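You operate a simulated robot arm through the tools that you are given. There is no shell and no other tool. Be economical: measure what you need, move in short steps, check, and stop when the job is done.

You run a simulated robot arm. Do the job below in one go: nothing can be reset, and whatever is moved stays where it is left.

JOB
Sand both samples on the mat with 120 grit, then with 180 grit.
Fine: the blocks have their grit printed on; finish both samples with the first block before the second, and put each block back where it lay.

Only the result counts: the job must be done as asked and must still hold three seconds after the hand-in. Knocking over, shifting, dropping, spilling or breaking anything else fails it.

ROBOT AND FRAMES
A 6-joint arm with a two-finger gripper on a trunk, on a base that drives. Base frame: it is fixed to the floor where the robot stands at the start and does not move with it; the origin is under the middle of the robot, x ahead of it, y to its left, z up; the surface under the hand at the start is at about z = 0.84. Lengths are in m, angles in degrees, forces in N, time in s.
It reaches about 1.298 m from its shoulder. Its first joint turns from -149.0 to 149.0 degrees. Places, roughly: brown newel cap [-1.5, 0.5, 1.5]; cream newel cap [-1.5, 0.5, 1.5]; grey sample [-1.25, 0.75, 0.75]. Payload 1.57 kg.
Tool frame: the origin (TCP) lies between the finger pads and is the grasp point; the fingertips stand 0.021 m ahead of it; z points along the fingers, y is the line along which they close. The gripper opens to 0.07 m. The gripper's body begins 0.05 m behind the TCP.
Orientation is told as [roll, pitch, yaw] about the base's x, y, z axes, in that order, counted from this pose: with the fingers straight down and closing along the base's y, the tool's x points along the base's -x, its y along +y and its z along -z.

CONTROLS
- The arm moves only by the tool play_rows. Its argument "targets" is a list of rows, each an object of numbers (a shift or turn left out is 0, a gripper value left out holds the last): "x", "y", "z": the shift along the tool's x, y, z in m; "wx", "wy", "wz": the turn, a rotation vector about the tool's x, y, z in degrees; "claw": the finger opening in m, from 0 to 0.07. In form: [{"x": .., "y": .., "z": .., "wx": .., "wy": .., "wz": .., "claw": ..}, ...]. A call has 1 to 8 rows; each row shifts and turns the commanded pose from where the row before left it, along the tool's axes as they then stand. Rows are played at 5 a second. More than 0.05 m and 8.6 degrees between two rows, or a gripper value outside its range, and nothing of the call is played. A pose out of reach is approached as far as the arm can. The call stops where the force on the tool passes 40 N (or 10 N more than at its start, if that is more) or the arm is blocked; 0.2 s more then pass. The fingers move at their own pace and stop on an object; they squeeze with about 30 N. The grip force told is the motor's: it shows also when the fingers shut on nothing. Time passes only in rows, and 0.2 s behind the last, so rows that do not move let the fingers close. It gives the time, the measured TCP pose, the force on the tool (base axes), the opening and the grip force at its end, in the units of the frame above (readings bear some noise), with the torque about the TCP (base axes, N m) and any sound that the robot's microphone picked up.
- Cameras (640 x 400 px; columns grow to the right, rows downward): "scene" is now at [0.0267, 0.2059, 1.7552]; the picture's right is [0.35, -0.94, 0.00], its down [-0.71, -0.27, -0.65] and it looks along [0.61, 0.23, -0.76] (base axes); focal length 290 px, centre (320, 200). "wrist" rides on the gripper at [0.079, 0.004, -0.081] in the tool frame; the picture's right is [-0.05, 1.00, 0.00], its down [-0.67, -0.04, -0.74] and it looks along [-0.74, -0.04, 0.67] (tool axes); focal length 256 px, centre (320, 200). There is no depth. A picture from a camera that has moved, and an enlarged one, comes with that camera's place and axes in the base frame and with its lens.
- camera(camera): a new picture of that camera. No time passes.
- move_column(by): slides the trunk up (or, below 0, down) by that many m; the arm and the scene camera ride with it, the base frame stays. It gives what a move gives, with no picture.
- steer(legs): drives the robot by 1 to 6 legs, each [ahead, turn to the left] in m and degrees, along the robot's own axes; the way and the turn of a leg run together, so that a leg with both is an arc; at most 1.5 m and 180 degrees a leg. The arm and the cameras ride along, it lands a little off, and it stops where it bumps. It gives what a move gives.
- pan_tilt(pan, tilt): turns the head with the scene camera to pan (to the left, within 155 degrees either way) and tilt (down, from -29 to 69), counted from straight ahead of the robot. It gives what a move gives.
- enlarge(camera, box): a new picture of the part [left, top, right, bottom] of that camera's present view, enlarged. No time passes.
- sign_off(): hands the job in; it is judged then, once.

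Go step by step. Nothing tells you exact positions but the pictures and the camera data: compare them with the known pose of the tool, close in by small moves and look again before you grip or let go. The budget is 120 turns and 78 pictures, counting those below and the enlarged ones. Unless the task says otherwise, let go and move clear before handing in, and close with one line.

The tools are called after "Emit:" by a JSON object that holds its "op" and its "data". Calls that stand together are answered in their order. play_rows: Moves the arm, as the interface text tells. Its arguments: {"type":"object","properties":{"targets":{"type":"array","items":{"type":"object","properties":{"x":{"type":"number"},"y":{"type":"number"},"z":{"type":"number"},"wx":{"type":"number"},"wy":{"type":"number"},"wz":{"type":"number"},"claw":{"type":"number"}}}}},"required":["targets"]} The other tools are called the same way: move_column (by) slides the trunk up or down; steer (legs) drives the base; pan_tilt (pan, tilt) turns the head that bears the scene camera; camera (camera) takes a picture; enlarge (camera, box) takes an enlarged picture of a part of a camera's view; sign_off () hands the job in.

At the start:

```text
clock: 0.0
ee_pos: [0.908, 0.2299, 1.0938]
tool_rot: [-0.1, 0.0, -0.6]
wrist_force: [-0.2, -0.5, 0.2]
ft_torque: [0.01, 0.02, 0.01]
grip_width: 0.0701
grip_force: 0.1
trunk travel left (down, up): [-0.775, 0.195]
robot x, y, heading: [-0.0012, 0.0065, -0.1]
head pan, tilt: [20.7, 49.5]
```

scene: 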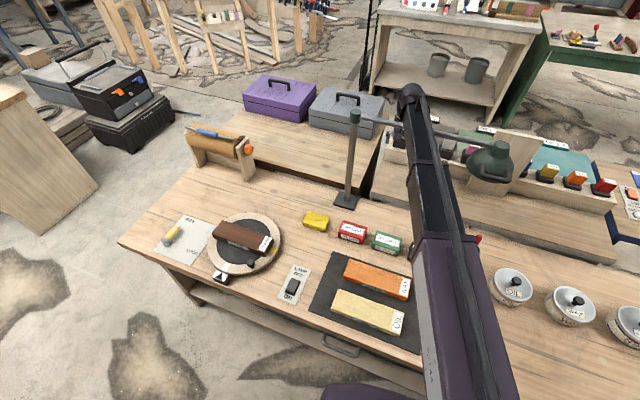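
wrist: 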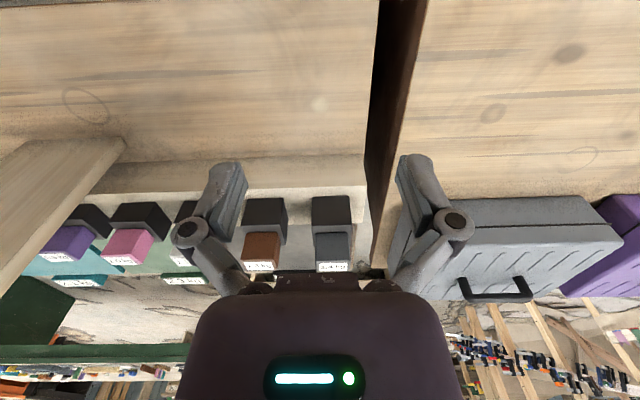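

I see a dark mat with two samples (orange and yellow wood), and three small blocks (yellow, red, green) behind it. I'll enlarge to read labels.

Emit:
{"op": "enlarge", "data": {"camera": "scene", "box": [280, 190, 440, 290]}}

Emit:
{"op": "enlarge", "data": {"camera": "scene", "box": [270, 250, 430, 350]}}

Emit:
{"op": "enlarge", "data": {"camera": "scene", "box": [140, 190, 300, 290]}}

```text
4.00 times, centred on (360, 240) of scene
camera zoom: at [0.0267, 0.2059, 1.7552], right [0.35, -0.94, 0.0], down [-0.71, -0.27, -0.65], along [0.61, 0.23, -0.76], focal length 1158 px, centre (160, 40)
```

zoom: 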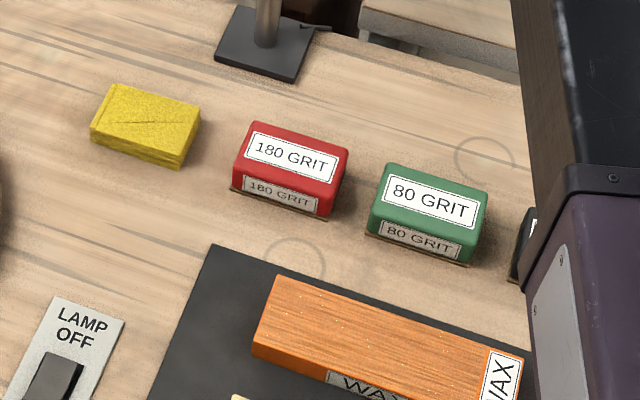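

```text
4.00 times, centred on (350, 300) of scene
camera zoom: at [0.0267, 0.2059, 1.7552], right [0.35, -0.94, 0.0], down [-0.71, -0.27, -0.65], along [0.61, 0.23, -0.76], focal length 1158 px, centre (200, -200)
```

zoom: 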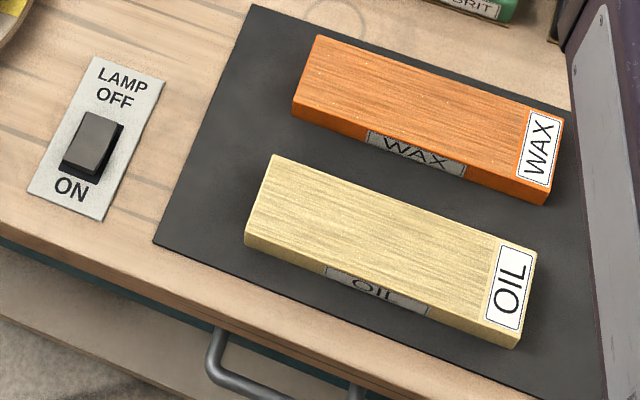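

```text
4.00 times, centred on (220, 240) of scene
camera zoom: at [0.0267, 0.2059, 1.7552], right [0.35, -0.94, 0.0], down [-0.71, -0.27, -0.65], along [0.61, 0.23, -0.76], focal length 1158 px, centre (720, 40)
```

zoom: 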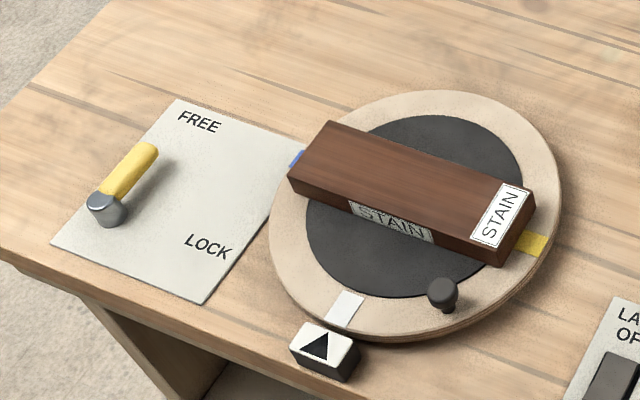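

The 120 block is probably hidden behind the arm, right of the green 80. I'll pull the hand back to see it.

Emit:
{"op": "play_rows", "data": {"targets": [{"x": 0.05, "y": -0.03, "z": -0.01}, {"x": 0.05, "y": -0.03, "z": -0.01}, {"x": 0.05, "y": -0.03}, {"x": 0.05, "y": -0.03}, {"x": 0.05, "y": -0.03}, {"x": 0.05, "y": -0.02}, {"x": 0.05}]}}

Emit:
{"op": "camera", "data": {"camera": "wrist"}}

Emit:
{"op": "camera", "data": {"camera": "scene"}}

```text
refused: row 1 steps farther than a row can; nothing moved
```

```text
72 pictures are left
camera wrist: at [0.8291, 0.2358, 1.1737], right [0.06, 1.0, 0.0], down [0.67, -0.04, 0.74], along [0.74, -0.05, -0.67], focal length 256 px, centre (320, 200)
```

wrist: 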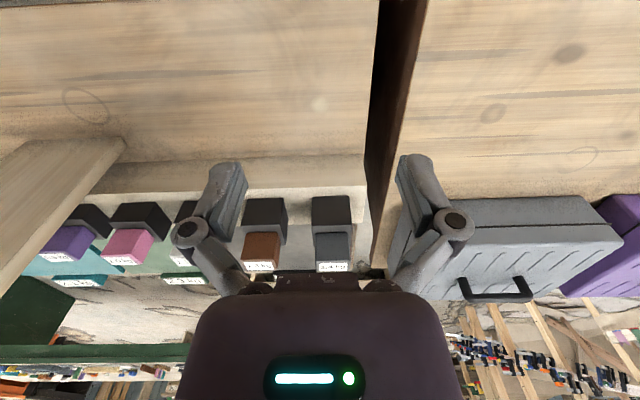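

```text
71 pictures are left
camera scene: at [0.0267, 0.2059, 1.7552], right [0.35, -0.94, 0.0], down [-0.71, -0.27, -0.65], along [0.61, 0.23, -0.76], focal length 290 px, centre (320, 200)
```

scene: 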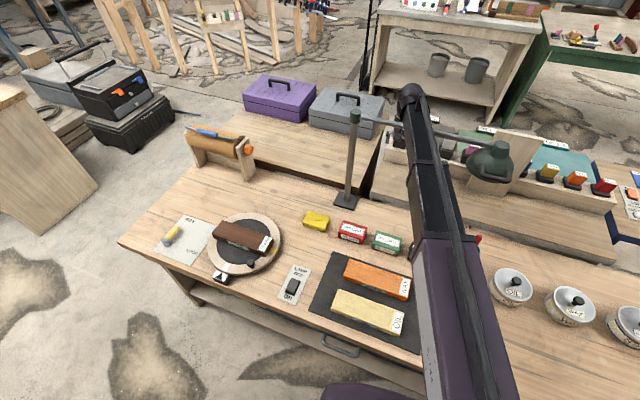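

The lamp's arm seems to cross near the hand; I'll inspect before moving.

Emit:
{"op": "enlarge", "data": {"camera": "scene", "box": [320, 70, 544, 210]}}

```text
2.86 times, centred on (432, 140) of scene
camera zoom: at [0.0267, 0.2059, 1.7552], right [0.35, -0.94, 0.0], down [-0.71, -0.27, -0.65], along [0.61, 0.23, -0.76], focal length 827 px, centre (0, 371)
```

zoom: 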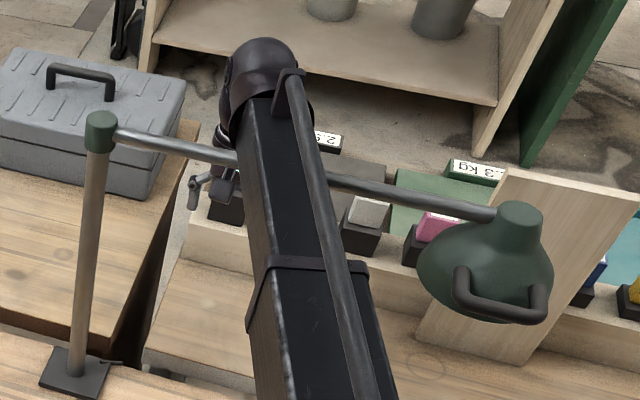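

The gripper is beyond the lamp bar (bar at about x≈0.81, z≈1.22), so I'll go forward a little, then lift well over it.

Emit:
{"op": "play_rows", "data": {"targets": [{"x": -0.04}, {"x": -0.03}, {"z": -0.05}, {"z": -0.05}, {"z": -0.05}, {"z": -0.05}, {"z": -0.05}]}}

Emit:
{"op": "camera", "data": {"camera": "scene"}}

```text
clock: 1.6
ee_pos: [0.9768, 0.2308, 1.0935]
tool_rot: [0.0, 0.0, -0.6]
wrist_force: [0.2, 1.2, 0.3]
ft_torque: [0.0, -0.02, -0.02]
grip_width: 0.07
grip_force: 0.2
out of reach, approached as far as the arm can: row 3, 4, 5, 6, 7
trunk travel left (down, up): [-0.775, 0.195]
robot x, y, heading: [0.0028, 0.0047, 0.1]
head pan, tilt: [20.7, 49.5]
```

```text
69 pictures are left
camera scene: at [0.0268, 0.2059, 1.7552], right [0.35, -0.94, 0.0], down [-0.71, -0.27, -0.65], along [0.61, 0.23, -0.76], focal length 290 px, centre (320, 200)
```

scene: 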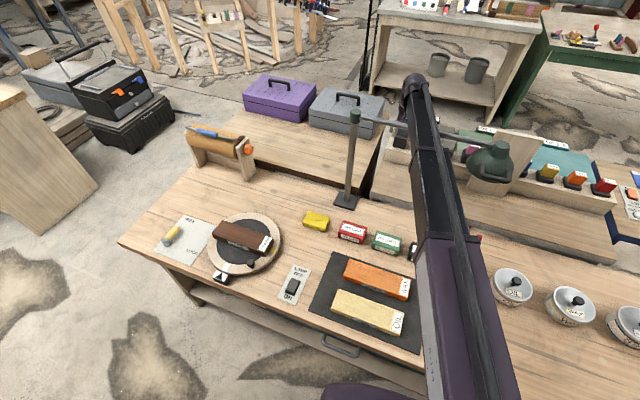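

Emit:
{"op": "move_column", "data": {"by": 0.19}}

Emit:
{"op": "enlarge", "data": {"camera": "scene", "box": [240, 100, 560, 300]}}

```text
clock: 3.7
ee_pos: [0.9777, 0.2314, 1.2827]
tool_rot: [0.0, 0.1, -0.6]
wrist_force: [-0.2, -0.2, -0.8]
ft_torque: [-0.03, -0.02, 0.0]
grip_width: 0.0698
grip_force: 0.1
trunk travel left (down, up): [-0.965, 0.005]
robot x, y, heading: [-0.0011, 0.0049, 0.1]
head pan, tilt: [20.7, 49.5]
```

```text
2.00 times, centred on (400, 200) of scene
camera zoom: at [0.0269, 0.206, 1.9452], right [0.35, -0.94, 0.0], down [-0.71, -0.27, -0.65], along [0.61, 0.23, -0.76], focal length 579 px, centre (160, 200)
```

zoom: 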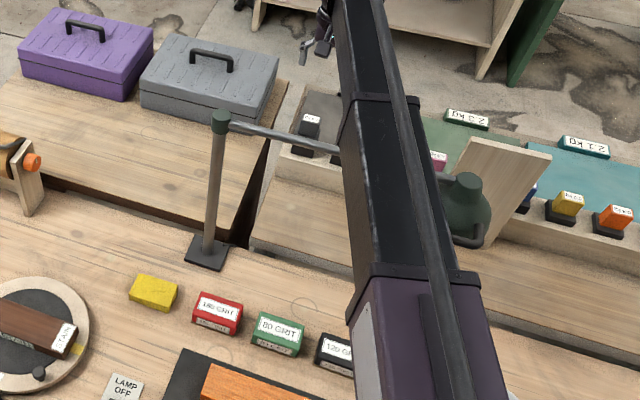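

The 120 block is black, right of the 80. Now pull back over the lamp bar with rising height.

Emit:
{"op": "play_rows", "data": {"targets": [{"x": 0.02, "z": -0.02}, {"x": 0.02, "z": -0.03}, {"z": -0.03}]}}

```text
clock: 4.5
ee_pos: [0.9387, 0.2318, 1.2836]
tool_rot: [0.0, 0.0, -0.6]
wrist_force: [-0.1, -0.2, -0.3]
ft_torque: [-0.01, -0.01, -0.02]
grip_width: 0.0699
grip_force: 0.0
out of reach, approached as far as the arm can: row 1, 2, 3
trunk travel left (down, up): [-0.965, 0.005]
robot x, y, heading: [-0.0011, 0.007, -0.1]
head pan, tilt: [20.7, 49.5]
```

Emit:
{"op": "play_rows", "data": {"targets": [{"x": 0.03}, {"z": -0.03}]}}

Emit:
{"op": "enlarge", "data": {"camera": "scene", "box": [320, 60, 544, 200]}}

```text
clock: 5.1
ee_pos: [0.9092, 0.2322, 1.2826]
tool_rot: [0.1, 0.0, -0.6]
wrist_force: [0.4, -0.2, 0.3]
ft_torque: [-0.01, 0.05, -0.02]
grip_width: 0.0698
grip_force: 0.0
out of reach, approached as far as the arm can: row 2
trunk travel left (down, up): [-0.965, 0.005]
robot x, y, heading: [-0.0006, 0.0112, 0.1]
head pan, tilt: [20.7, 49.5]
```

```text
2.86 times, centred on (432, 130) of scene
camera zoom: at [0.0282, 0.2059, 1.9452], right [0.35, -0.94, 0.0], down [-0.71, -0.27, -0.65], along [0.61, 0.23, -0.76], focal length 827 px, centre (0, 400)
```

zoom: 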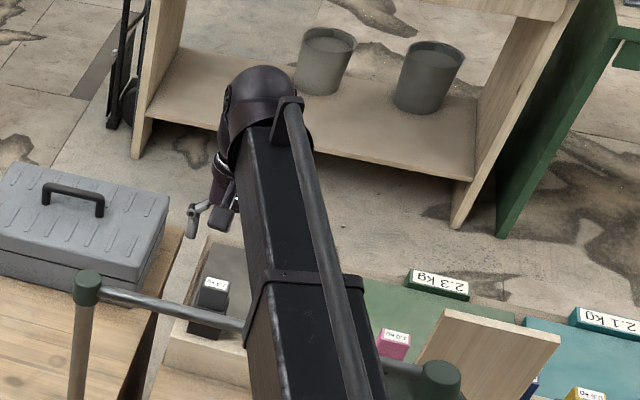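

Emit:
{"op": "play_rows", "data": {"targets": [{"wy": -8}, {"wy": -8}, {"wy": -8}, {"z": -0.02}]}}

Emit:
{"op": "move_column", "data": {"by": 0.005}}

```text
clock: 6.1
ee_pos: [0.9016, 0.2311, 1.2996]
tool_rot: [0.0, -24.1, -0.6]
wrist_force: [0.3, -0.2, 0.2]
ft_torque: [-0.02, 0.04, 0.0]
grip_width: 0.0704
grip_force: 0.1
out of reach, approached as far as the arm can: row 2, 3, 4
trunk travel left (down, up): [-0.965, 0.005]
robot x, y, heading: [0.0014, 0.0054, 0.1]
head pan, tilt: [20.7, 49.5]
```

```text
clock: 6.6
ee_pos: [0.9023, 0.2299, 1.3045]
tool_rot: [0.0, -24.1, -0.6]
wrist_force: [0.2, 0.3, 0.1]
ft_torque: [-0.01, 0.0, 0.0]
grip_width: 0.0702
grip_force: 0.0
trunk travel left (down, up): [-0.97, 0.0]
robot x, y, heading: [-0.0024, 0.0098, 0.1]
head pan, tilt: [20.7, 49.5]
```

Emit:
{"op": "play_rows", "data": {"targets": [{"x": 0.0447, "z": -0.02}, {"x": 0.0447, "z": -0.02}, {"x": 0.0447, "z": -0.02}, {"x": 0.0447, "z": -0.02}]}}

Emit:
{"op": "camera", "data": {"camera": "scene"}}

```text
clock: 7.6
ee_pos: [0.705, 0.2312, 1.3053]
tool_rot: [0.0, -24.2, -0.6]
wrist_force: [0.4, 0.3, 0.2]
ft_torque: [0.01, -0.02, 0.05]
grip_width: 0.0703
grip_force: 0.0
trunk travel left (down, up): [-0.97, 0.0]
robot x, y, heading: [-0.0025, 0.008, 0.1]
head pan, tilt: [20.7, 49.5]
```

```text
66 pictures are left
camera scene: at [0.0252, 0.2058, 1.9503], right [0.35, -0.94, 0.0], down [-0.71, -0.27, -0.65], along [0.61, 0.23, -0.76], focal length 290 px, centre (320, 200)
```

scene: 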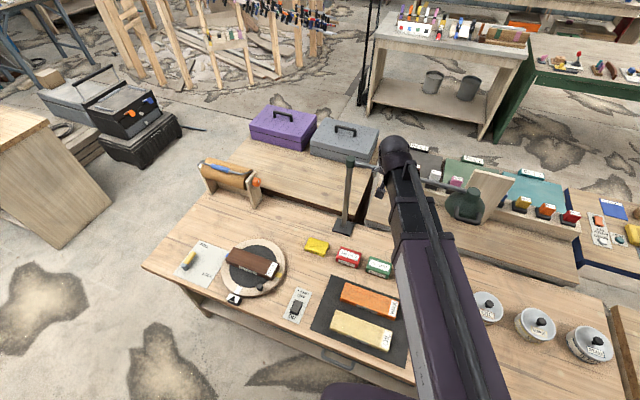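

Emit:
{"op": "play_rows", "data": {"targets": [{"x": 0.0447, "z": -0.02}, {"x": 0.0447, "z": -0.02}, {"x": 0.0447, "z": -0.02}, {"wy": 8}, {"wy": 8}, {"wy": 8}]}}

Emit:
{"op": "camera", "data": {"camera": "scene"}}

Emit:
{"op": "camera", "data": {"camera": "wrist"}}

```text
clock: 9.0
ee_pos: [0.56, 0.2341, 1.2877]
tool_rot: [0.0, 0.1, -0.6]
wrist_force: [0.7, -0.5, 0.0]
ft_torque: [-0.02, 0.02, -0.01]
grip_width: 0.0699
grip_force: 0.0
out of reach, approached as far as the arm can: row 4, 5
trunk travel left (down, up): [-0.97, 0.0]
robot x, y, heading: [-0.0004, 0.0049, -0.1]
head pan, tilt: [20.7, 49.5]
```

```text
65 pictures are left
camera scene: at [0.0282, 0.206, 1.9502], right [0.35, -0.94, 0.0], down [-0.71, -0.27, -0.65], along [0.61, 0.23, -0.76], focal length 290 px, centre (320, 200)
```

scene: 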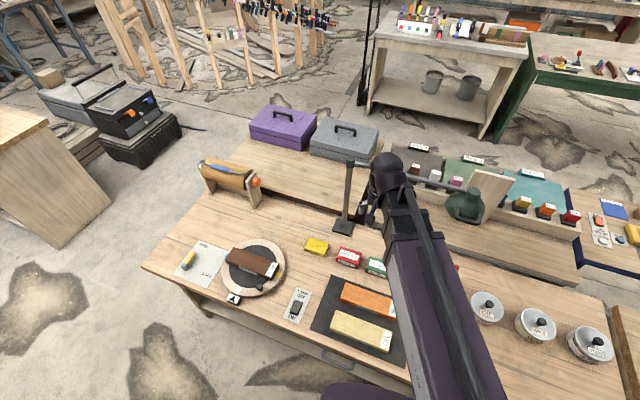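

```text
64 pictures are left
camera wrist: at [0.4812, 0.2384, 1.3683], right [0.06, 1.0, 0.0], down [0.67, -0.04, 0.74], along [0.74, -0.05, -0.67], focal length 256 px, centre (320, 200)
```

wrist: 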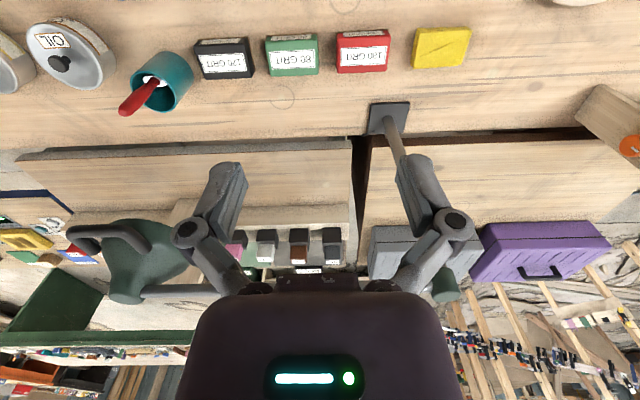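

I see 120 (black) at ≈(0.647, 0.053), 80 at (0.650, 0.175), 180 at (0.651, 0.30). I'll move closer for a measuring view.

Emit:
{"op": "play_rows", "data": {"targets": [{"x": 0.015, "y": -0.028, "z": 0.028}, {"x": 0.015, "y": -0.028, "z": 0.028}, {"x": 0.015, "y": -0.028, "z": 0.028}, {"x": 0.015, "y": -0.028, "z": 0.028}, {"x": 0.015, "y": -0.028, "z": 0.028}, {"x": 0.015, "y": -0.028, "z": 0.028}]}}

Emit:
{"op": "camera", "data": {"camera": "wrist"}}

Emit:
{"op": "camera", "data": {"camera": "scene"}}

```text
clock: 10.4
ee_pos: [0.5301, 0.0914, 1.2882]
tool_rot: [0.0, 0.1, -0.5]
wrist_force: [-0.2, -0.4, -0.4]
ft_torque: [0.02, 0.0, 0.03]
grip_width: 0.07
grip_force: 0.0
out of reach, approached as far as the arm can: row 1, 2, 3, 4, 5, 6
trunk travel left (down, up): [-0.97, 0.0]
robot x, y, heading: [-0.0018, 0.0042, -0.2]
head pan, tilt: [20.7, 49.5]
```

```text
63 pictures are left
camera wrist: at [0.4518, 0.0957, 1.3687], right [0.06, 1.0, 0.0], down [0.67, -0.04, 0.74], along [0.74, -0.05, -0.67], focal length 256 px, centre (320, 200)
```

wrist: 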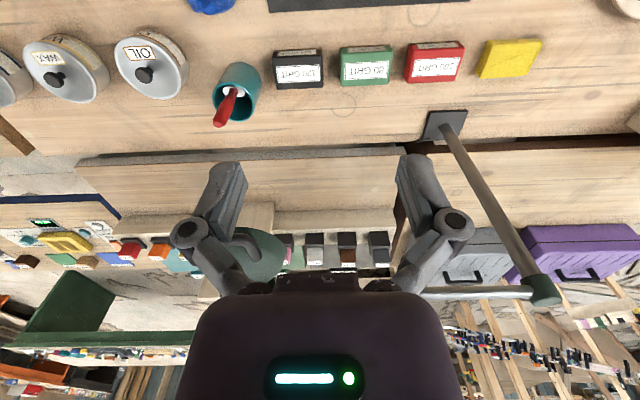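

```text
62 pictures are left
camera scene: at [0.0271, 0.2049, 1.9503], right [0.35, -0.94, 0.0], down [-0.71, -0.27, -0.65], along [0.61, 0.23, -0.76], focal length 290 px, centre (320, 200)
```

scene: 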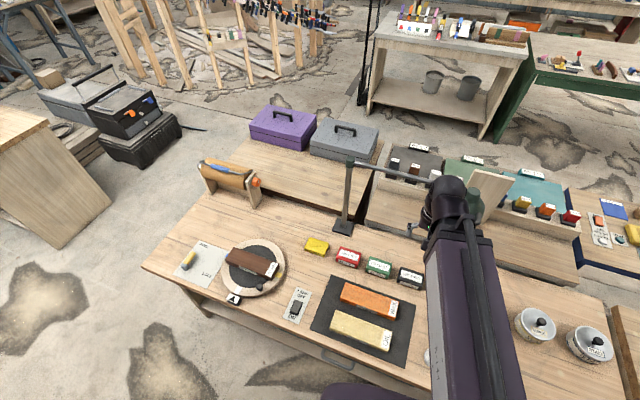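

Emit:
{"op": "play_rows", "data": {"targets": [{"z": 0.04}, {"z": 0.04}, {"z": 0.04}, {"z": 0.04}]}}

```text
clock: 11.4
ee_pos: [0.531, 0.0917, 1.2894]
tool_rot: [0.1, 0.0, -0.6]
wrist_force: [0.3, -0.1, 0.4]
ft_torque: [0.0, 0.04, 0.0]
grip_width: 0.07
grip_force: 0.1
out of reach, approached as far as the arm can: row 1, 2, 3, 4
trunk travel left (down, up): [-0.97, 0.0]
robot x, y, heading: [-0.0021, 0.0056, 0.1]
head pan, tilt: [20.7, 49.5]
```

The arm seems planar (height comes from the column). I'll turn the tool by 90° so the fingers close along x, camera on the +y side away from the cup.

Emit:
{"op": "play_rows", "data": {"targets": [{"wz": 8}, {"wz": 8}, {"wz": 8}, {"wz": 8}, {"wz": 8}, {"wz": 8}, {"wz": 8}, {"wz": 8}]}}

Emit:
{"op": "play_rows", "data": {"targets": [{"wz": 8}, {"wz": 8}, {"wz": 8}, {"wz": 1.4}]}}

```text
clock: 13.2
ee_pos: [0.5309, 0.0938, 1.2885]
tool_rot: [0.1, 0.0, -64.7]
wrist_force: [0.2, -0.5, 0.2]
ft_torque: [0.01, 0.03, -0.05]
grip_width: 0.0699
grip_force: 0.1
trunk travel left (down, up): [-0.97, 0.0]
robot x, y, heading: [-0.0004, 0.0044, 0.1]
head pan, tilt: [20.7, 49.5]
```

```text
clock: 14.2
ee_pos: [0.5302, 0.0941, 1.2895]
tool_rot: [0.0, 0.0, -90.2]
wrist_force: [-0.6, 0.0, -0.4]
ft_torque: [0.0, 0.02, -0.01]
grip_width: 0.0698
grip_force: 0.1
trunk travel left (down, up): [-0.97, 0.0]
robot x, y, heading: [-0.0011, 0.0063, 0.2]
head pan, tilt: [20.7, 49.5]
```

Emit:
{"op": "play_rows", "data": {"targets": [{"y": 0.03, "x": 0.039}, {"y": 0.03, "x": 0.039}, {"y": 0.03, "x": 0.039}, {"y": 0.03, "x": 0.039}]}}

Emit:
{"op": "move_column", "data": {"by": -0.2}}

Emit:
{"op": "camera", "data": {"camera": "wrist"}}

Emit:
{"op": "camera", "data": {"camera": "scene"}}

```text
clock: 15.2
ee_pos: [0.6523, 0.2541, 1.2881]
tool_rot: [0.0, 0.0, -90.1]
wrist_force: [-0.5, 0.4, 0.2]
ft_torque: [-0.01, -0.01, 0.0]
grip_width: 0.0701
grip_force: 0.0
out of reach, approached as far as the arm can: row 1
trunk travel left (down, up): [-0.97, 0.0]
robot x, y, heading: [-0.0009, 0.0019, -0.1]
head pan, tilt: [20.7, 49.5]
```

```text
clock: 17.4
ee_pos: [0.6508, 0.2525, 1.0879]
tool_rot: [0.2, 0.0, -90.0]
wrist_force: [-0.6, -0.1, -0.8]
ft_torque: [-0.03, 0.05, 0.01]
grip_width: 0.07
grip_force: 0.0
trunk travel left (down, up): [-0.77, 0.2]
robot x, y, heading: [-0.0002, 0.0067, 0.3]
head pan, tilt: [20.7, 49.5]
```

```text
61 pictures are left
camera wrist: at [0.6562, 0.3319, 1.1688], right [1.0, -0.05, 0.0], down [-0.04, -0.67, 0.74], along [-0.04, -0.74, -0.67], focal length 256 px, centre (320, 200)
```

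wrist: 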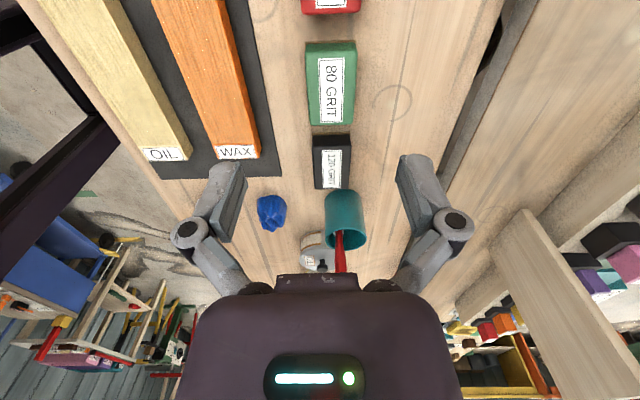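

```text
60 pictures are left
camera scene: at [0.0266, 0.2059, 1.7503], right [0.35, -0.94, 0.0], down [-0.71, -0.27, -0.65], along [0.61, 0.23, -0.76], focal length 290 px, centre (320, 200)
```

scene: 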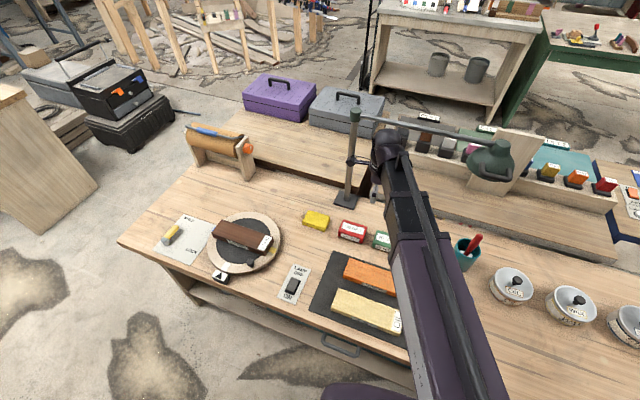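

Emit:
{"op": "enlarge", "data": {"camera": "wrist", "box": [240, 30, 400, 230]}}

Emit:
{"op": "enlarge", "data": {"camera": "wrist", "box": [20, 0, 340, 200]}}

```text
2.00 times, centred on (320, 130) of wrist
camera zoom: at [0.6562, 0.3319, 1.1688], right [1.0, -0.05, 0.0], down [-0.04, -0.67, 0.74], along [-0.04, -0.74, -0.67], focal length 512 px, centre (320, 340)
```

zoom: 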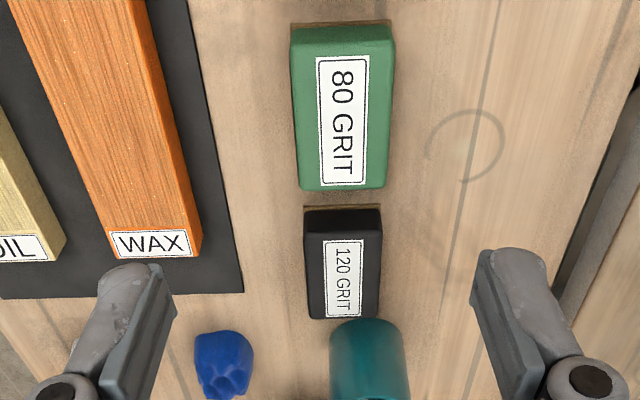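

```text
2.00 times, centred on (180, 100) of wrist
camera zoom: at [0.6562, 0.3319, 1.1688], right [1.0, -0.05, 0.0], down [-0.04, -0.67, 0.74], along [-0.04, -0.74, -0.67], focal length 512 px, centre (600, 400)
```

zoom: 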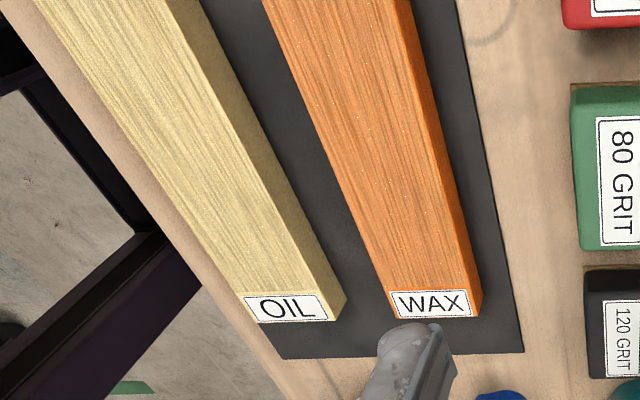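

120's top is at z≈0.845, centred ≈(0.660, 0.048), 0.062 wide in x; samples lie along y: WAX ≈(0.509, 0.18), OIL ≈(0.389, 0.18). I'll move over the 120 and check alignment.

Emit:
{"op": "play_rows", "data": {"targets": [{"x": -0.041, "y": 0.002}, {"x": -0.041, "y": 0.002}, {"x": -0.041, "y": 0.002}, {"x": -0.041, "y": 0.002}, {"x": -0.041, "y": 0.001}]}}

Emit:
{"op": "move_column", "data": {"by": -0.12}}

Emit:
{"op": "camera", "data": {"camera": "wrist"}}

Emit:
{"op": "camera", "data": {"camera": "scene"}}

```text
clock: 18.6
ee_pos: [0.6598, 0.0484, 1.089]
tool_rot: [0.1, -0.1, -89.9]
wrist_force: [0.2, 0.3, -0.2]
ft_torque: [0.0, -0.02, -0.03]
grip_width: 0.0701
grip_force: 0.1
trunk travel left (down, up): [-0.77, 0.2]
robot x, y, heading: [0.0017, 0.0028, -0.1]
head pan, tilt: [20.7, 49.5]
```

```text
clock: 20.1
ee_pos: [0.6608, 0.0493, 0.9685]
tool_rot: [0.0, 0.0, -90.0]
wrist_force: [-0.4, -0.3, 0.6]
ft_torque: [0.01, -0.01, -0.02]
grip_width: 0.07
grip_force: 0.1
trunk travel left (down, up): [-0.65, 0.32]
robot x, y, heading: [-0.0018, 0.0082, 0.0]
head pan, tilt: [20.7, 49.5]
```

```text
57 pictures are left
camera wrist: at [0.6644, 0.1285, 1.0488], right [1.0, -0.05, 0.0], down [-0.04, -0.67, 0.74], along [-0.04, -0.74, -0.67], focal length 256 px, centre (320, 200)
```

wrist: 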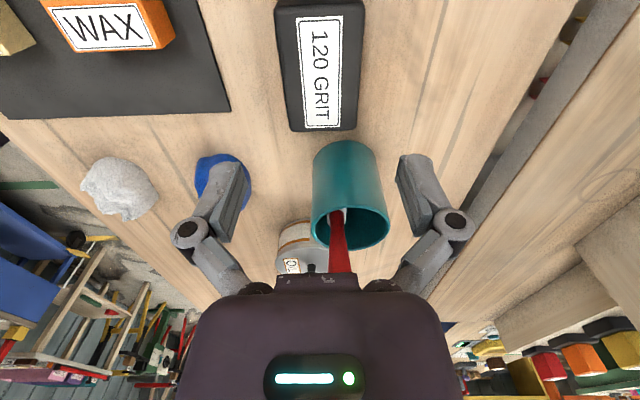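

```text
56 pictures are left
camera scene: at [0.0266, 0.2059, 1.6303], right [0.35, -0.94, 0.0], down [-0.71, -0.27, -0.65], along [0.61, 0.23, -0.76], focal length 290 px, centre (320, 200)
```

scene: 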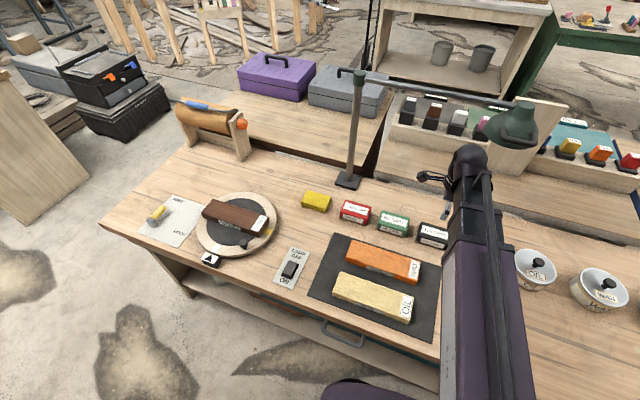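

Emit:
{"op": "move_column", "data": {"by": -0.085}}

Emit:
{"op": "camera", "data": {"camera": "wrist"}}

Emit:
{"op": "enlarge", "data": {"camera": "scene", "box": [370, 140, 530, 260]}}

```text
clock: 21.3
ee_pos: [0.6603, 0.0489, 0.884]
tool_rot: [0.0, 0.0, -90.0]
wrist_force: [0.7, 0.4, 0.4]
ft_torque: [0.03, -0.01, 0.02]
grip_width: 0.0699
grip_force: 0.0
trunk travel left (down, up): [-0.565, 0.405]
robot x, y, heading: [0.0013, 0.0073, 0.1]
head pan, tilt: [20.7, 49.5]
```

```text
55 pictures are left
camera wrist: at [0.6644, 0.1284, 0.9638], right [1.0, -0.05, 0.0], down [-0.04, -0.67, 0.74], along [-0.04, -0.74, -0.67], focal length 256 px, centre (320, 200)
```

wrist: 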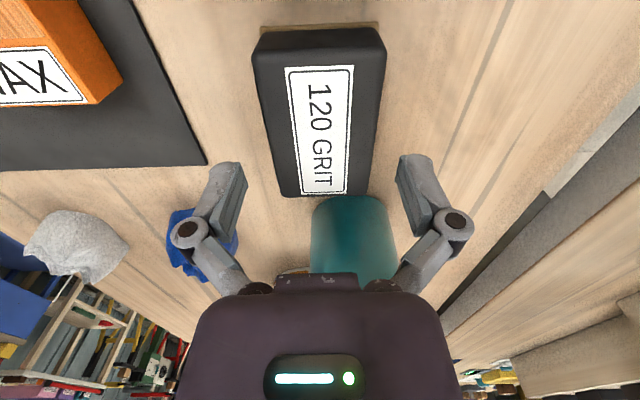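

```text
3.33 times, centred on (450, 200) of scene
camera zoom: at [0.0266, 0.2059, 1.5453], right [0.35, -0.94, 0.0], down [-0.71, -0.27, -0.65], along [0.61, 0.23, -0.76], focal length 965 px, centre (-113, 200)
```

zoom: 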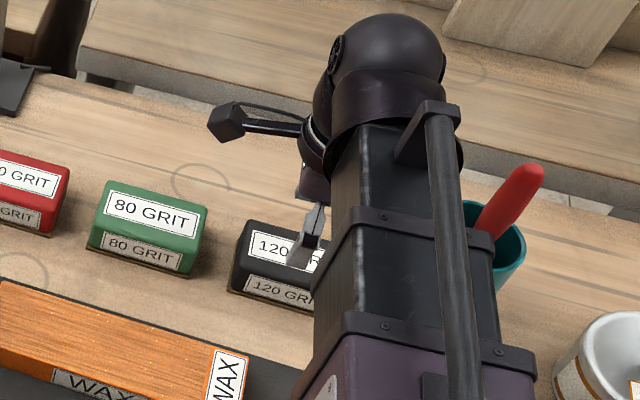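

Emit:
{"op": "play_rows", "data": {"targets": [{"x": -0.003, "y": 0.001}]}}

Emit:
{"op": "move_column", "data": {"by": -0.025}}

Emit:
{"op": "camera", "data": {"camera": "wrist"}}

```text
clock: 21.7
ee_pos: [0.661, 0.0472, 0.8831]
tool_rot: [0.0, 0.0, -90.0]
wrist_force: [0.6, -0.1, -0.6]
ft_torque: [-0.01, 0.02, -0.01]
grip_width: 0.0699
grip_force: 0.1
trunk travel left (down, up): [-0.565, 0.405]
robot x, y, heading: [-0.0014, 0.0044, -0.1]
head pan, tilt: [20.7, 49.5]
```

```text
clock: 22.4
ee_pos: [0.6618, 0.046, 0.8592]
tool_rot: [0.2, 0.0, -90.0]
wrist_force: [0.5, 0.0, 0.2]
ft_torque: [0.01, -0.01, 0.02]
grip_width: 0.07
grip_force: 0.0
trunk travel left (down, up): [-0.54, 0.43]
robot x, y, heading: [0.0003, 0.0078, 0.2]
head pan, tilt: [20.7, 49.5]
```

```text
53 pictures are left
camera wrist: at [0.6652, 0.1254, 0.9387], right [1.0, -0.05, 0.0], down [-0.04, -0.67, 0.74], along [-0.04, -0.74, -0.67], focal length 256 px, centre (320, 200)
```

wrist: 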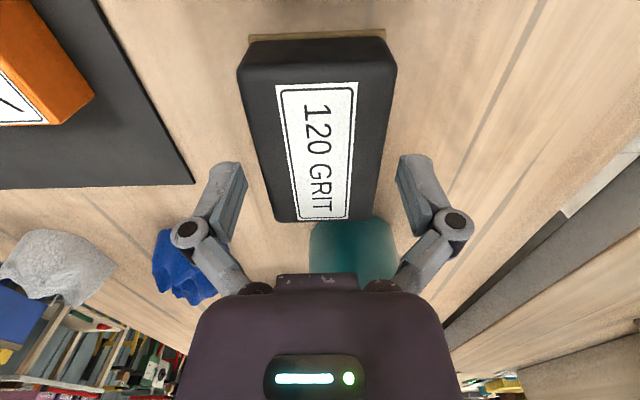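

Emit:
{"op": "move_column", "data": {"by": -0.014}}

Emit:
{"op": "play_rows", "data": {"targets": [{"claw": 0.066}, {"claw": 0.062}, {"claw": 0.058}, {"claw": 0.05}, {"claw": 0.05}]}}

Emit:
{"op": "camera", "data": {"camera": "wrist"}}

```text
clock: 23.0
ee_pos: [0.6607, 0.0464, 0.8445]
tool_rot: [0.1, 0.0, -90.1]
wrist_force: [0.3, -0.1, -0.9]
ft_torque: [0.01, 0.03, 0.02]
grip_width: 0.0697
grip_force: 0.1
trunk travel left (down, up): [-0.526, 0.444]
robot x, y, heading: [0.0018, 0.0089, 0.2]
head pan, tilt: [20.7, 49.5]
```

```text
clock: 24.2
ee_pos: [0.6601, 0.0464, 0.8447]
tool_rot: [0.1, 0.0, -90.0]
wrist_force: [1.0, 0.6, 7.0]
ft_torque: [-0.03, 0.22, -0.09]
grip_width: 0.0644
grip_force: 30.3
trunk travel left (down, up): [-0.526, 0.444]
robot x, y, heading: [-0.0002, 0.0065, -0.1]
head pan, tilt: [20.7, 49.5]
```

```text
52 pictures are left
camera wrist: at [0.665, 0.1254, 0.925], right [1.0, -0.05, 0.0], down [-0.04, -0.67, 0.74], along [-0.04, -0.74, -0.67], focal length 256 px, centre (320, 200)
```

wrist: 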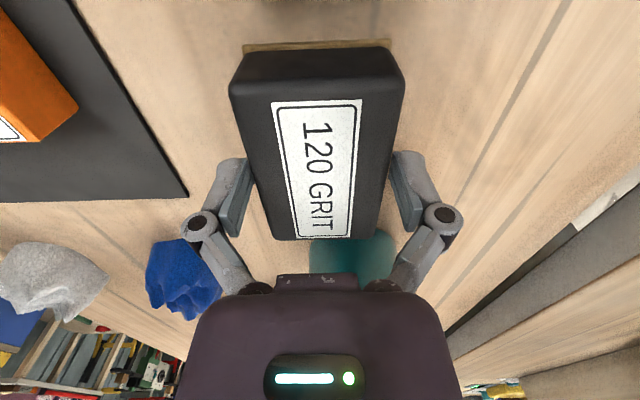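

Emit:
{"op": "move_column", "data": {"by": 0.08}}

Emit:
{"op": "play_rows", "data": {"targets": [{"y": -0.038}, {"y": -0.038}, {"y": -0.038, "x": 0.02}, {"y": -0.038, "x": 0.03}, {"x": 0.03}, {"x": 0.03}, {"x": 0.024}]}}

Emit:
{"op": "camera", "data": {"camera": "scene"}}

Emit:
{"op": "camera", "data": {"camera": "wrist"}}

```text
clock: 25.4
ee_pos: [0.6607, 0.0461, 0.9243]
tool_rot: [0.0, 0.0, -90.0]
wrist_force: [0.1, 0.9, 0.7]
ft_torque: [0.02, 0.0, -0.01]
grip_width: 0.0501
grip_force: 0.1
trunk travel left (down, up): [-0.606, 0.364]
robot x, y, heading: [-0.0023, 0.0054, -0.1]
head pan, tilt: [20.7, 49.5]
```

```text
clock: 27.0
ee_pos: [0.5294, 0.1852, 0.9253]
tool_rot: [0.1, 0.1, -90.0]
wrist_force: [0.0, 0.4, 0.1]
ft_torque: [-0.03, 0.01, 0.02]
grip_width: 0.0499
grip_force: 0.0
out of reach, approached as far as the arm can: row 4
trunk travel left (down, up): [-0.606, 0.364]
robot x, y, heading: [0.0015, 0.0025, 0.2]
head pan, tilt: [20.7, 49.5]
```

```text
51 pictures are left
camera scene: at [0.0266, 0.2062, 1.5862], right [0.35, -0.94, 0.0], down [-0.71, -0.27, -0.65], along [0.61, 0.23, -0.76], focal length 290 px, centre (320, 200)
```

scene: 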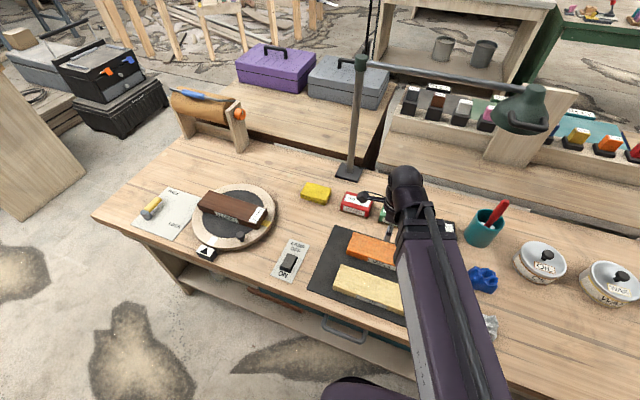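

```text
50 pictures are left
camera wrist: at [0.5335, 0.2638, 1.0047], right [1.0, -0.05, 0.0], down [-0.04, -0.67, 0.75], along [-0.04, -0.74, -0.67], focal length 256 px, centre (320, 200)
```

wrist: 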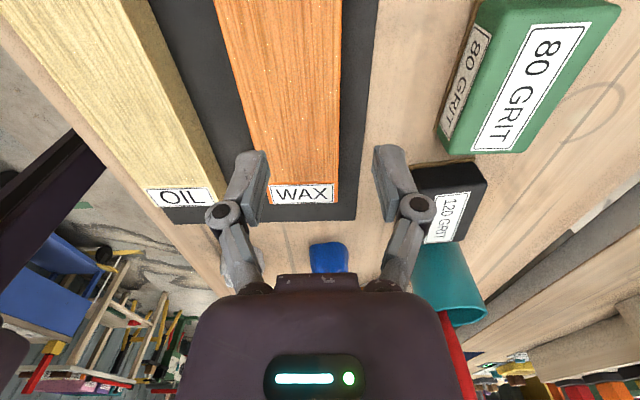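

The block slipped out (gripped too high). I'll return above it, open fully, and recheck its height.

Emit:
{"op": "play_rows", "data": {"targets": [{"claw": 0.07, "x": -0.03}, {"x": -0.04}, {"x": -0.035, "y": 0.02}, {"x": -0.034, "y": 0.03}, {"y": 0.04}, {"y": 0.041}]}}

Emit:
{"op": "camera", "data": {"camera": "wrist"}}

Emit:
{"op": "enlarge", "data": {"camera": "scene", "box": [340, 160, 500, 260]}}

```text
clock: 28.4
ee_pos: [0.6571, 0.0465, 0.9251]
tool_rot: [0.0, -0.1, -90.0]
wrist_force: [0.0, -0.5, -0.1]
ft_torque: [0.0, 0.01, 0.0]
grip_width: 0.0701
grip_force: 0.2
trunk travel left (down, up): [-0.606, 0.364]
robot x, y, heading: [-0.0016, 0.0081, 0.1]
head pan, tilt: [20.7, 49.5]
```

```text
49 pictures are left
camera wrist: at [0.6621, 0.1257, 1.0045], right [1.0, -0.05, 0.0], down [-0.04, -0.67, 0.74], along [-0.04, -0.74, -0.67], focal length 256 px, centre (320, 200)
```

wrist: 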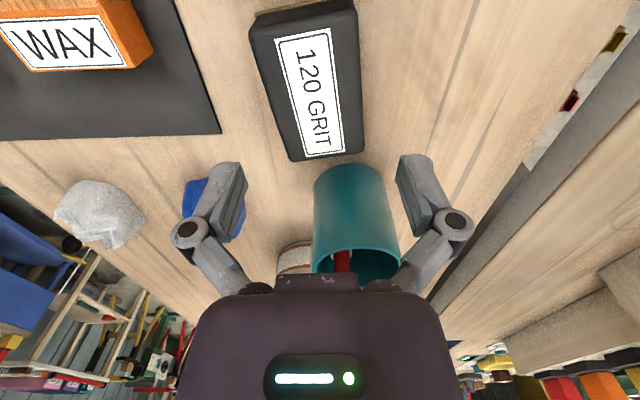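

```text
4.00 times, centred on (420, 210) of scene
camera zoom: at [0.0271, 0.2061, 1.5862], right [0.35, -0.94, 0.0], down [-0.71, -0.27, -0.65], along [0.61, 0.23, -0.76], focal length 1158 px, centre (-80, 160)
```

zoom: 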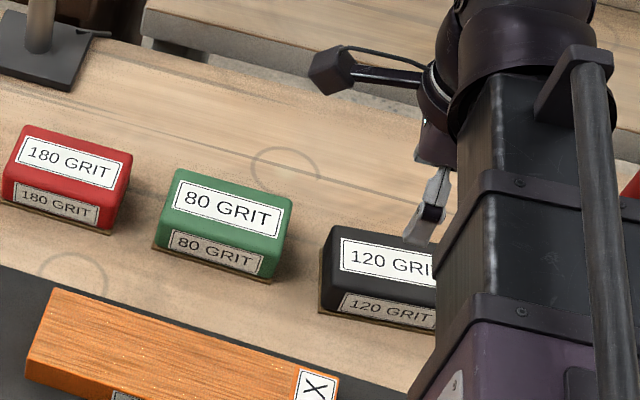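

The block turned ~6° when it slipped; centre ≈(0.656, 0.045). I'll align yaw and go down for a deeper grip.

Emit:
{"op": "play_rows", "data": {"targets": [{"x": -0.0015, "y": -0.0008}, {"wz": -6}]}}

Emit:
{"op": "move_column", "data": {"by": -0.058}}

Emit:
{"op": "camera", "data": {"camera": "wrist"}}

```text
clock: 29.0
ee_pos: [0.6556, 0.0453, 0.9251]
tool_rot: [0.1, 0.1, -84.0]
wrist_force: [-0.5, 0.2, 0.5]
ft_torque: [-0.01, -0.01, -0.01]
grip_width: 0.07
grip_force: 0.1
trunk travel left (down, up): [-0.606, 0.364]
robot x, y, heading: [0.0041, 0.0093, -0.0]
head pan, tilt: [20.7, 49.5]
```

```text
clock: 30.0
ee_pos: [0.6564, 0.0439, 0.867]
tool_rot: [0.1, 0.0, -84.0]
wrist_force: [0.4, -0.8, -0.4]
ft_torque: [0.01, -0.03, -0.02]
grip_width: 0.0703
grip_force: 0.0
trunk travel left (down, up): [-0.548, 0.422]
robot x, y, heading: [0.005, 0.0069, -0.2]
head pan, tilt: [20.7, 49.5]
```

```text
47 pictures are left
camera wrist: at [0.6525, 0.1239, 0.9467], right [1.0, 0.05, 0.0], down [0.03, -0.67, 0.74], along [0.04, -0.74, -0.67], focal length 256 px, centre (320, 200)
```

wrist: 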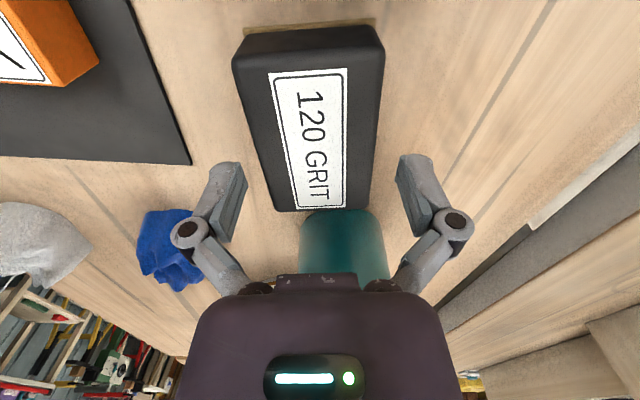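

Emit:
{"op": "play_rows", "data": {"targets": [{"y": -0.0023}]}}

Emit:
{"op": "move_column", "data": {"by": -0.025}}

Emit:
{"op": "move_column", "data": {"by": -0.008}}

Emit:
{"op": "camera", "data": {"camera": "wrist"}}

```text
clock: 30.4
ee_pos: [0.6543, 0.044, 0.8662]
tool_rot: [0.1, 0.0, -84.1]
wrist_force: [0.0, -0.3, 0.6]
ft_torque: [-0.01, -0.02, 0.02]
grip_width: 0.0701
grip_force: 0.0
trunk travel left (down, up): [-0.548, 0.422]
robot x, y, heading: [-0.0032, 0.0044, -0.0]
head pan, tilt: [20.7, 49.5]
```

```text
clock: 31.1
ee_pos: [0.6542, 0.0449, 0.8412]
tool_rot: [0.0, 0.0, -84.0]
wrist_force: [-0.5, -0.1, 0.3]
ft_torque: [-0.01, 0.03, 0.0]
grip_width: 0.0699
grip_force: 0.1
trunk travel left (down, up): [-0.523, 0.447]
robot x, y, heading: [0.002, 0.0065, -0.2]
head pan, tilt: [20.7, 49.5]
```

```text
clock: 31.7
ee_pos: [0.6544, 0.0438, 0.8335]
tool_rot: [0.1, 0.1, -84.0]
wrist_force: [-0.2, 0.3, 0.3]
ft_torque: [-0.01, -0.01, 0.03]
grip_width: 0.0702
grip_force: 0.1
trunk travel left (down, up): [-0.515, 0.455]
robot x, y, heading: [-0.0009, 0.0053, 0.1]
head pan, tilt: [20.7, 49.5]
```

```text
46 pictures are left
camera wrist: at [0.6504, 0.1234, 0.9137], right [1.0, 0.05, 0.0], down [0.03, -0.67, 0.74], along [0.04, -0.74, -0.67], focal length 256 px, centre (320, 200)
```

wrist: 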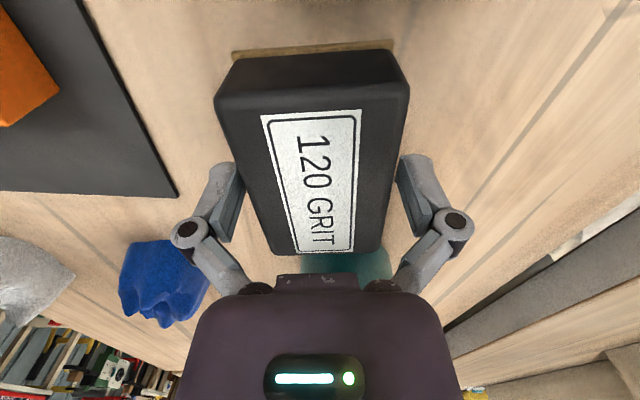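

Emit:
{"op": "move_column", "data": {"by": -0.004}}

Emit:
{"op": "play_rows", "data": {"targets": [{"claw": 0.066}, {"claw": 0.062}, {"claw": 0.055}, {"claw": 0.055}, {"claw": 0.055}]}}

Emit:
{"op": "camera", "data": {"camera": "wrist"}}

```text
clock: 32.2
ee_pos: [0.6539, 0.0438, 0.8301]
tool_rot: [0.2, 0.0, -84.0]
wrist_force: [0.6, -1.2, -0.1]
ft_torque: [0.02, -0.02, 0.0]
grip_width: 0.07
grip_force: 0.0
trunk travel left (down, up): [-0.511, 0.459]
robot x, y, heading: [0.0028, 0.0044, -0.1]
head pan, tilt: [20.7, 49.5]
```

```text
clock: 33.4
ee_pos: [0.6524, 0.0438, 0.8309]
tool_rot: [0.1, 0.1, -84.0]
wrist_force: [-1.1, 0.6, 10.1]
ft_torque: [0.02, 0.27, 0.08]
grip_width: 0.0646
grip_force: 29.9
trunk travel left (down, up): [-0.511, 0.459]
robot x, y, heading: [-0.0015, 0.0088, -0.1]
head pan, tilt: [20.7, 49.5]
```

```text
45 pictures are left
camera wrist: at [0.6499, 0.1234, 0.9102], right [1.0, 0.05, 0.0], down [0.03, -0.67, 0.74], along [0.04, -0.74, -0.67], focal length 256 px, centre (320, 200)
```

wrist: 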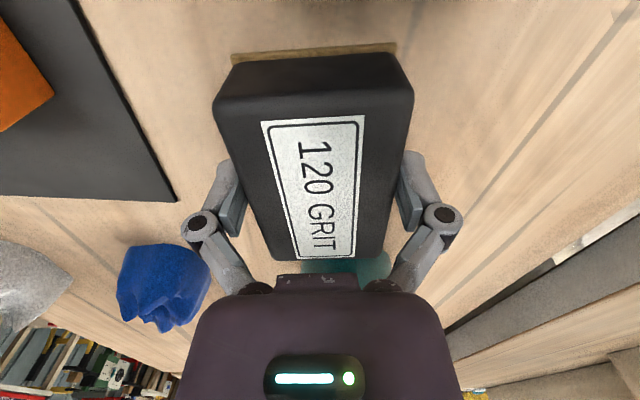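

Emit:
{"op": "move_column", "data": {"by": 0.004}}

Emit:
{"op": "play_rows", "data": {"targets": [{"claw": 0.03}, {}]}}

```text
clock: 33.9
ee_pos: [0.6545, 0.0451, 0.8331]
tool_rot: [0.1, 0.0, -84.0]
wrist_force: [0.1, 0.0, -1.8]
ft_torque: [-0.01, 0.01, -0.02]
grip_width: 0.0645
grip_force: 30.2
trunk travel left (down, up): [-0.515, 0.455]
robot x, y, heading: [0.0017, 0.0033, -0.0]
head pan, tilt: [20.7, 49.5]
```

```text
clock: 34.5
ee_pos: [0.6535, 0.0448, 0.8332]
tool_rot: [0.0, 0.1, -84.0]
wrist_force: [0.7, 0.0, -0.8]
ft_torque: [0.03, -0.02, 0.02]
grip_width: 0.0645
grip_force: 29.7
trunk travel left (down, up): [-0.515, 0.455]
robot x, y, heading: [-0.0013, 0.0029, -0.1]
head pan, tilt: [20.7, 49.5]
```

Emit:
{"op": "move_column", "data": {"by": 0.015}}

Emit:
{"op": "camera", "data": {"camera": "wrist"}}

```text
clock: 35.1
ee_pos: [0.6549, 0.0438, 0.8494]
tool_rot: [0.0, 0.0, -84.0]
wrist_force: [0.2, -0.1, -1.6]
ft_torque: [0.02, -0.03, -0.02]
grip_width: 0.0646
grip_force: 29.8
trunk travel left (down, up): [-0.53, 0.44]
robot x, y, heading: [0.0009, 0.0077, 0.2]
head pan, tilt: [20.7, 49.5]
```

```text
44 pictures are left
camera wrist: at [0.6506, 0.1234, 0.9286], right [1.0, 0.05, 0.0], down [0.03, -0.67, 0.74], along [0.04, -0.74, -0.67], focal length 256 px, centre (320, 200)
```

wrist: 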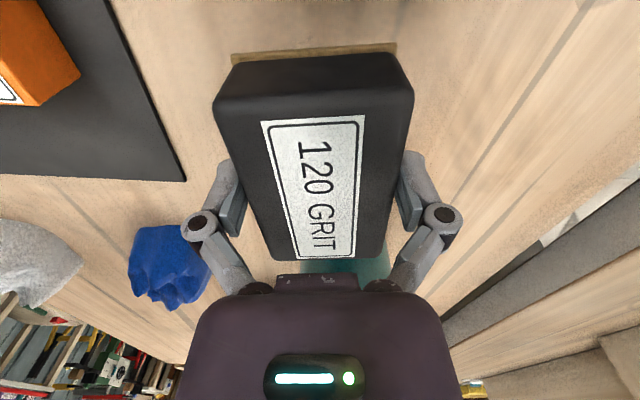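

Firmly held. Lift, turn back to −90°, and travel over WAX in smaller steps.

Emit:
{"op": "move_column", "data": {"by": 0.06}}

Emit:
{"op": "play_rows", "data": {"targets": [{"wz": 6}, {"y": -0.03}, {"y": -0.03}, {"y": -0.03, "x": 0.01}, {"y": -0.025, "x": 0.02}, {"y": -0.02, "x": 0.02}, {"y": -0.012, "x": 0.02}]}}

Emit:
{"op": "camera", "data": {"camera": "scene"}}

Emit:
{"op": "camera", "data": {"camera": "wrist"}}

```text
clock: 36.1
ee_pos: [0.6548, 0.0454, 0.9078]
tool_rot: [0.0, 0.0, -84.0]
wrist_force: [0.1, -0.2, -1.5]
ft_torque: [0.0, 0.01, -0.02]
grip_width: 0.0644
grip_force: 30.3
trunk travel left (down, up): [-0.59, 0.38]
robot x, y, heading: [0.0008, 0.0055, 0.1]
head pan, tilt: [20.7, 49.5]
```

```text
clock: 37.8
ee_pos: [0.5254, 0.1185, 0.9086]
tool_rot: [0.0, 0.0, -90.0]
wrist_force: [0.6, 0.5, -1.7]
ft_torque: [-0.01, 0.01, -0.03]
grip_width: 0.0644
grip_force: 29.9
out of reach, approached as far as the arm can: row 6, 7
trunk travel left (down, up): [-0.59, 0.38]
robot x, y, heading: [0.0008, 0.007, 0.0]
head pan, tilt: [20.7, 49.5]
```

```text
43 pictures are left
camera scene: at [0.0266, 0.206, 1.5702], right [0.35, -0.94, 0.0], down [-0.71, -0.27, -0.65], along [0.61, 0.23, -0.76], focal length 290 px, centre (320, 200)
```

scene: 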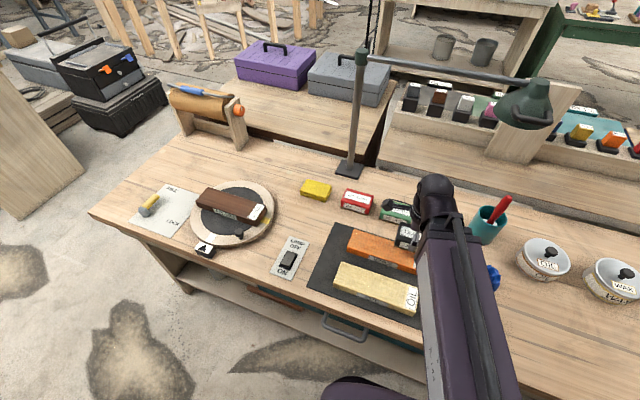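

```text
42 pictures are left
camera wrist: at [0.5298, 0.1968, 0.9887], right [1.0, -0.05, 0.0], down [-0.04, -0.67, 0.75], along [-0.04, -0.74, -0.67], focal length 256 px, centre (320, 200)
```

wrist: 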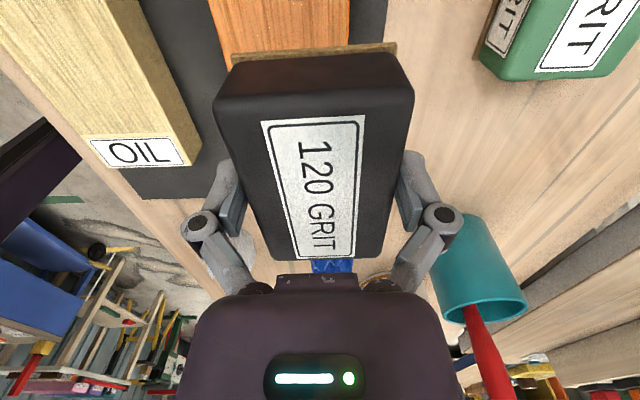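

The arm's folded limit is x≈0.525, so I'll back the base up ~0.2 m. First check behind.

Emit:
{"op": "pan_tilt", "data": {"pan": 155, "tilt": 50}}

Emit:
{"op": "camera", "data": {"camera": "scene"}}

Emit:
{"op": "pan_tilt", "data": {"pan": 20.7, "tilt": 49.5}}

```text
clock: 39.9
ee_pos: [0.5256, 0.1175, 0.9083]
tool_rot: [0.0, 0.0, -90.0]
wrist_force: [0.1, -0.8, -1.3]
ft_torque: [0.0, 0.01, 0.01]
grip_width: 0.0644
grip_force: 29.6
trunk travel left (down, up): [-0.59, 0.38]
robot x, y, heading: [-0.0033, 0.007, -0.0]
head pan, tilt: [154.7, 50.0]
```

```text
41 pictures are left
camera scene: at [-0.1154, 0.2116, 1.5696], right [0.43, 0.9, 0.0], down [0.69, -0.33, -0.64], along [-0.58, 0.28, -0.77], focal length 290 px, centre (320, 200)
```

scene: 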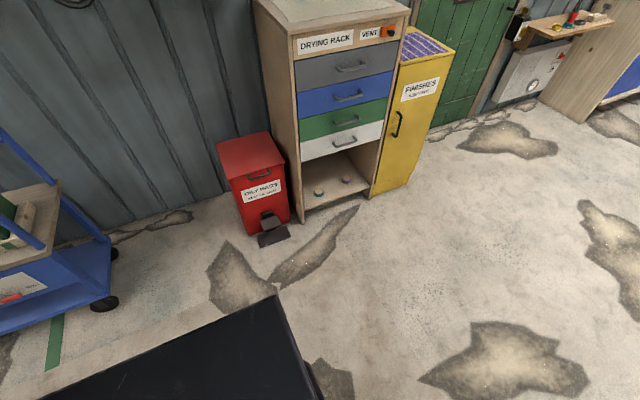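

```text
clock: 42.1
ee_pos: [0.5247, 0.1181, 0.908]
tool_rot: [0.0, 0.0, -90.1]
wrist_force: [0.1, 0.0, -0.7]
ft_torque: [0.02, -0.03, -0.01]
grip_width: 0.0646
grip_force: 30.1
trunk travel left (down, up): [-0.59, 0.38]
robot x, y, heading: [0.0007, 0.0053, 0.1]
head pan, tilt: [20.7, 49.5]
```

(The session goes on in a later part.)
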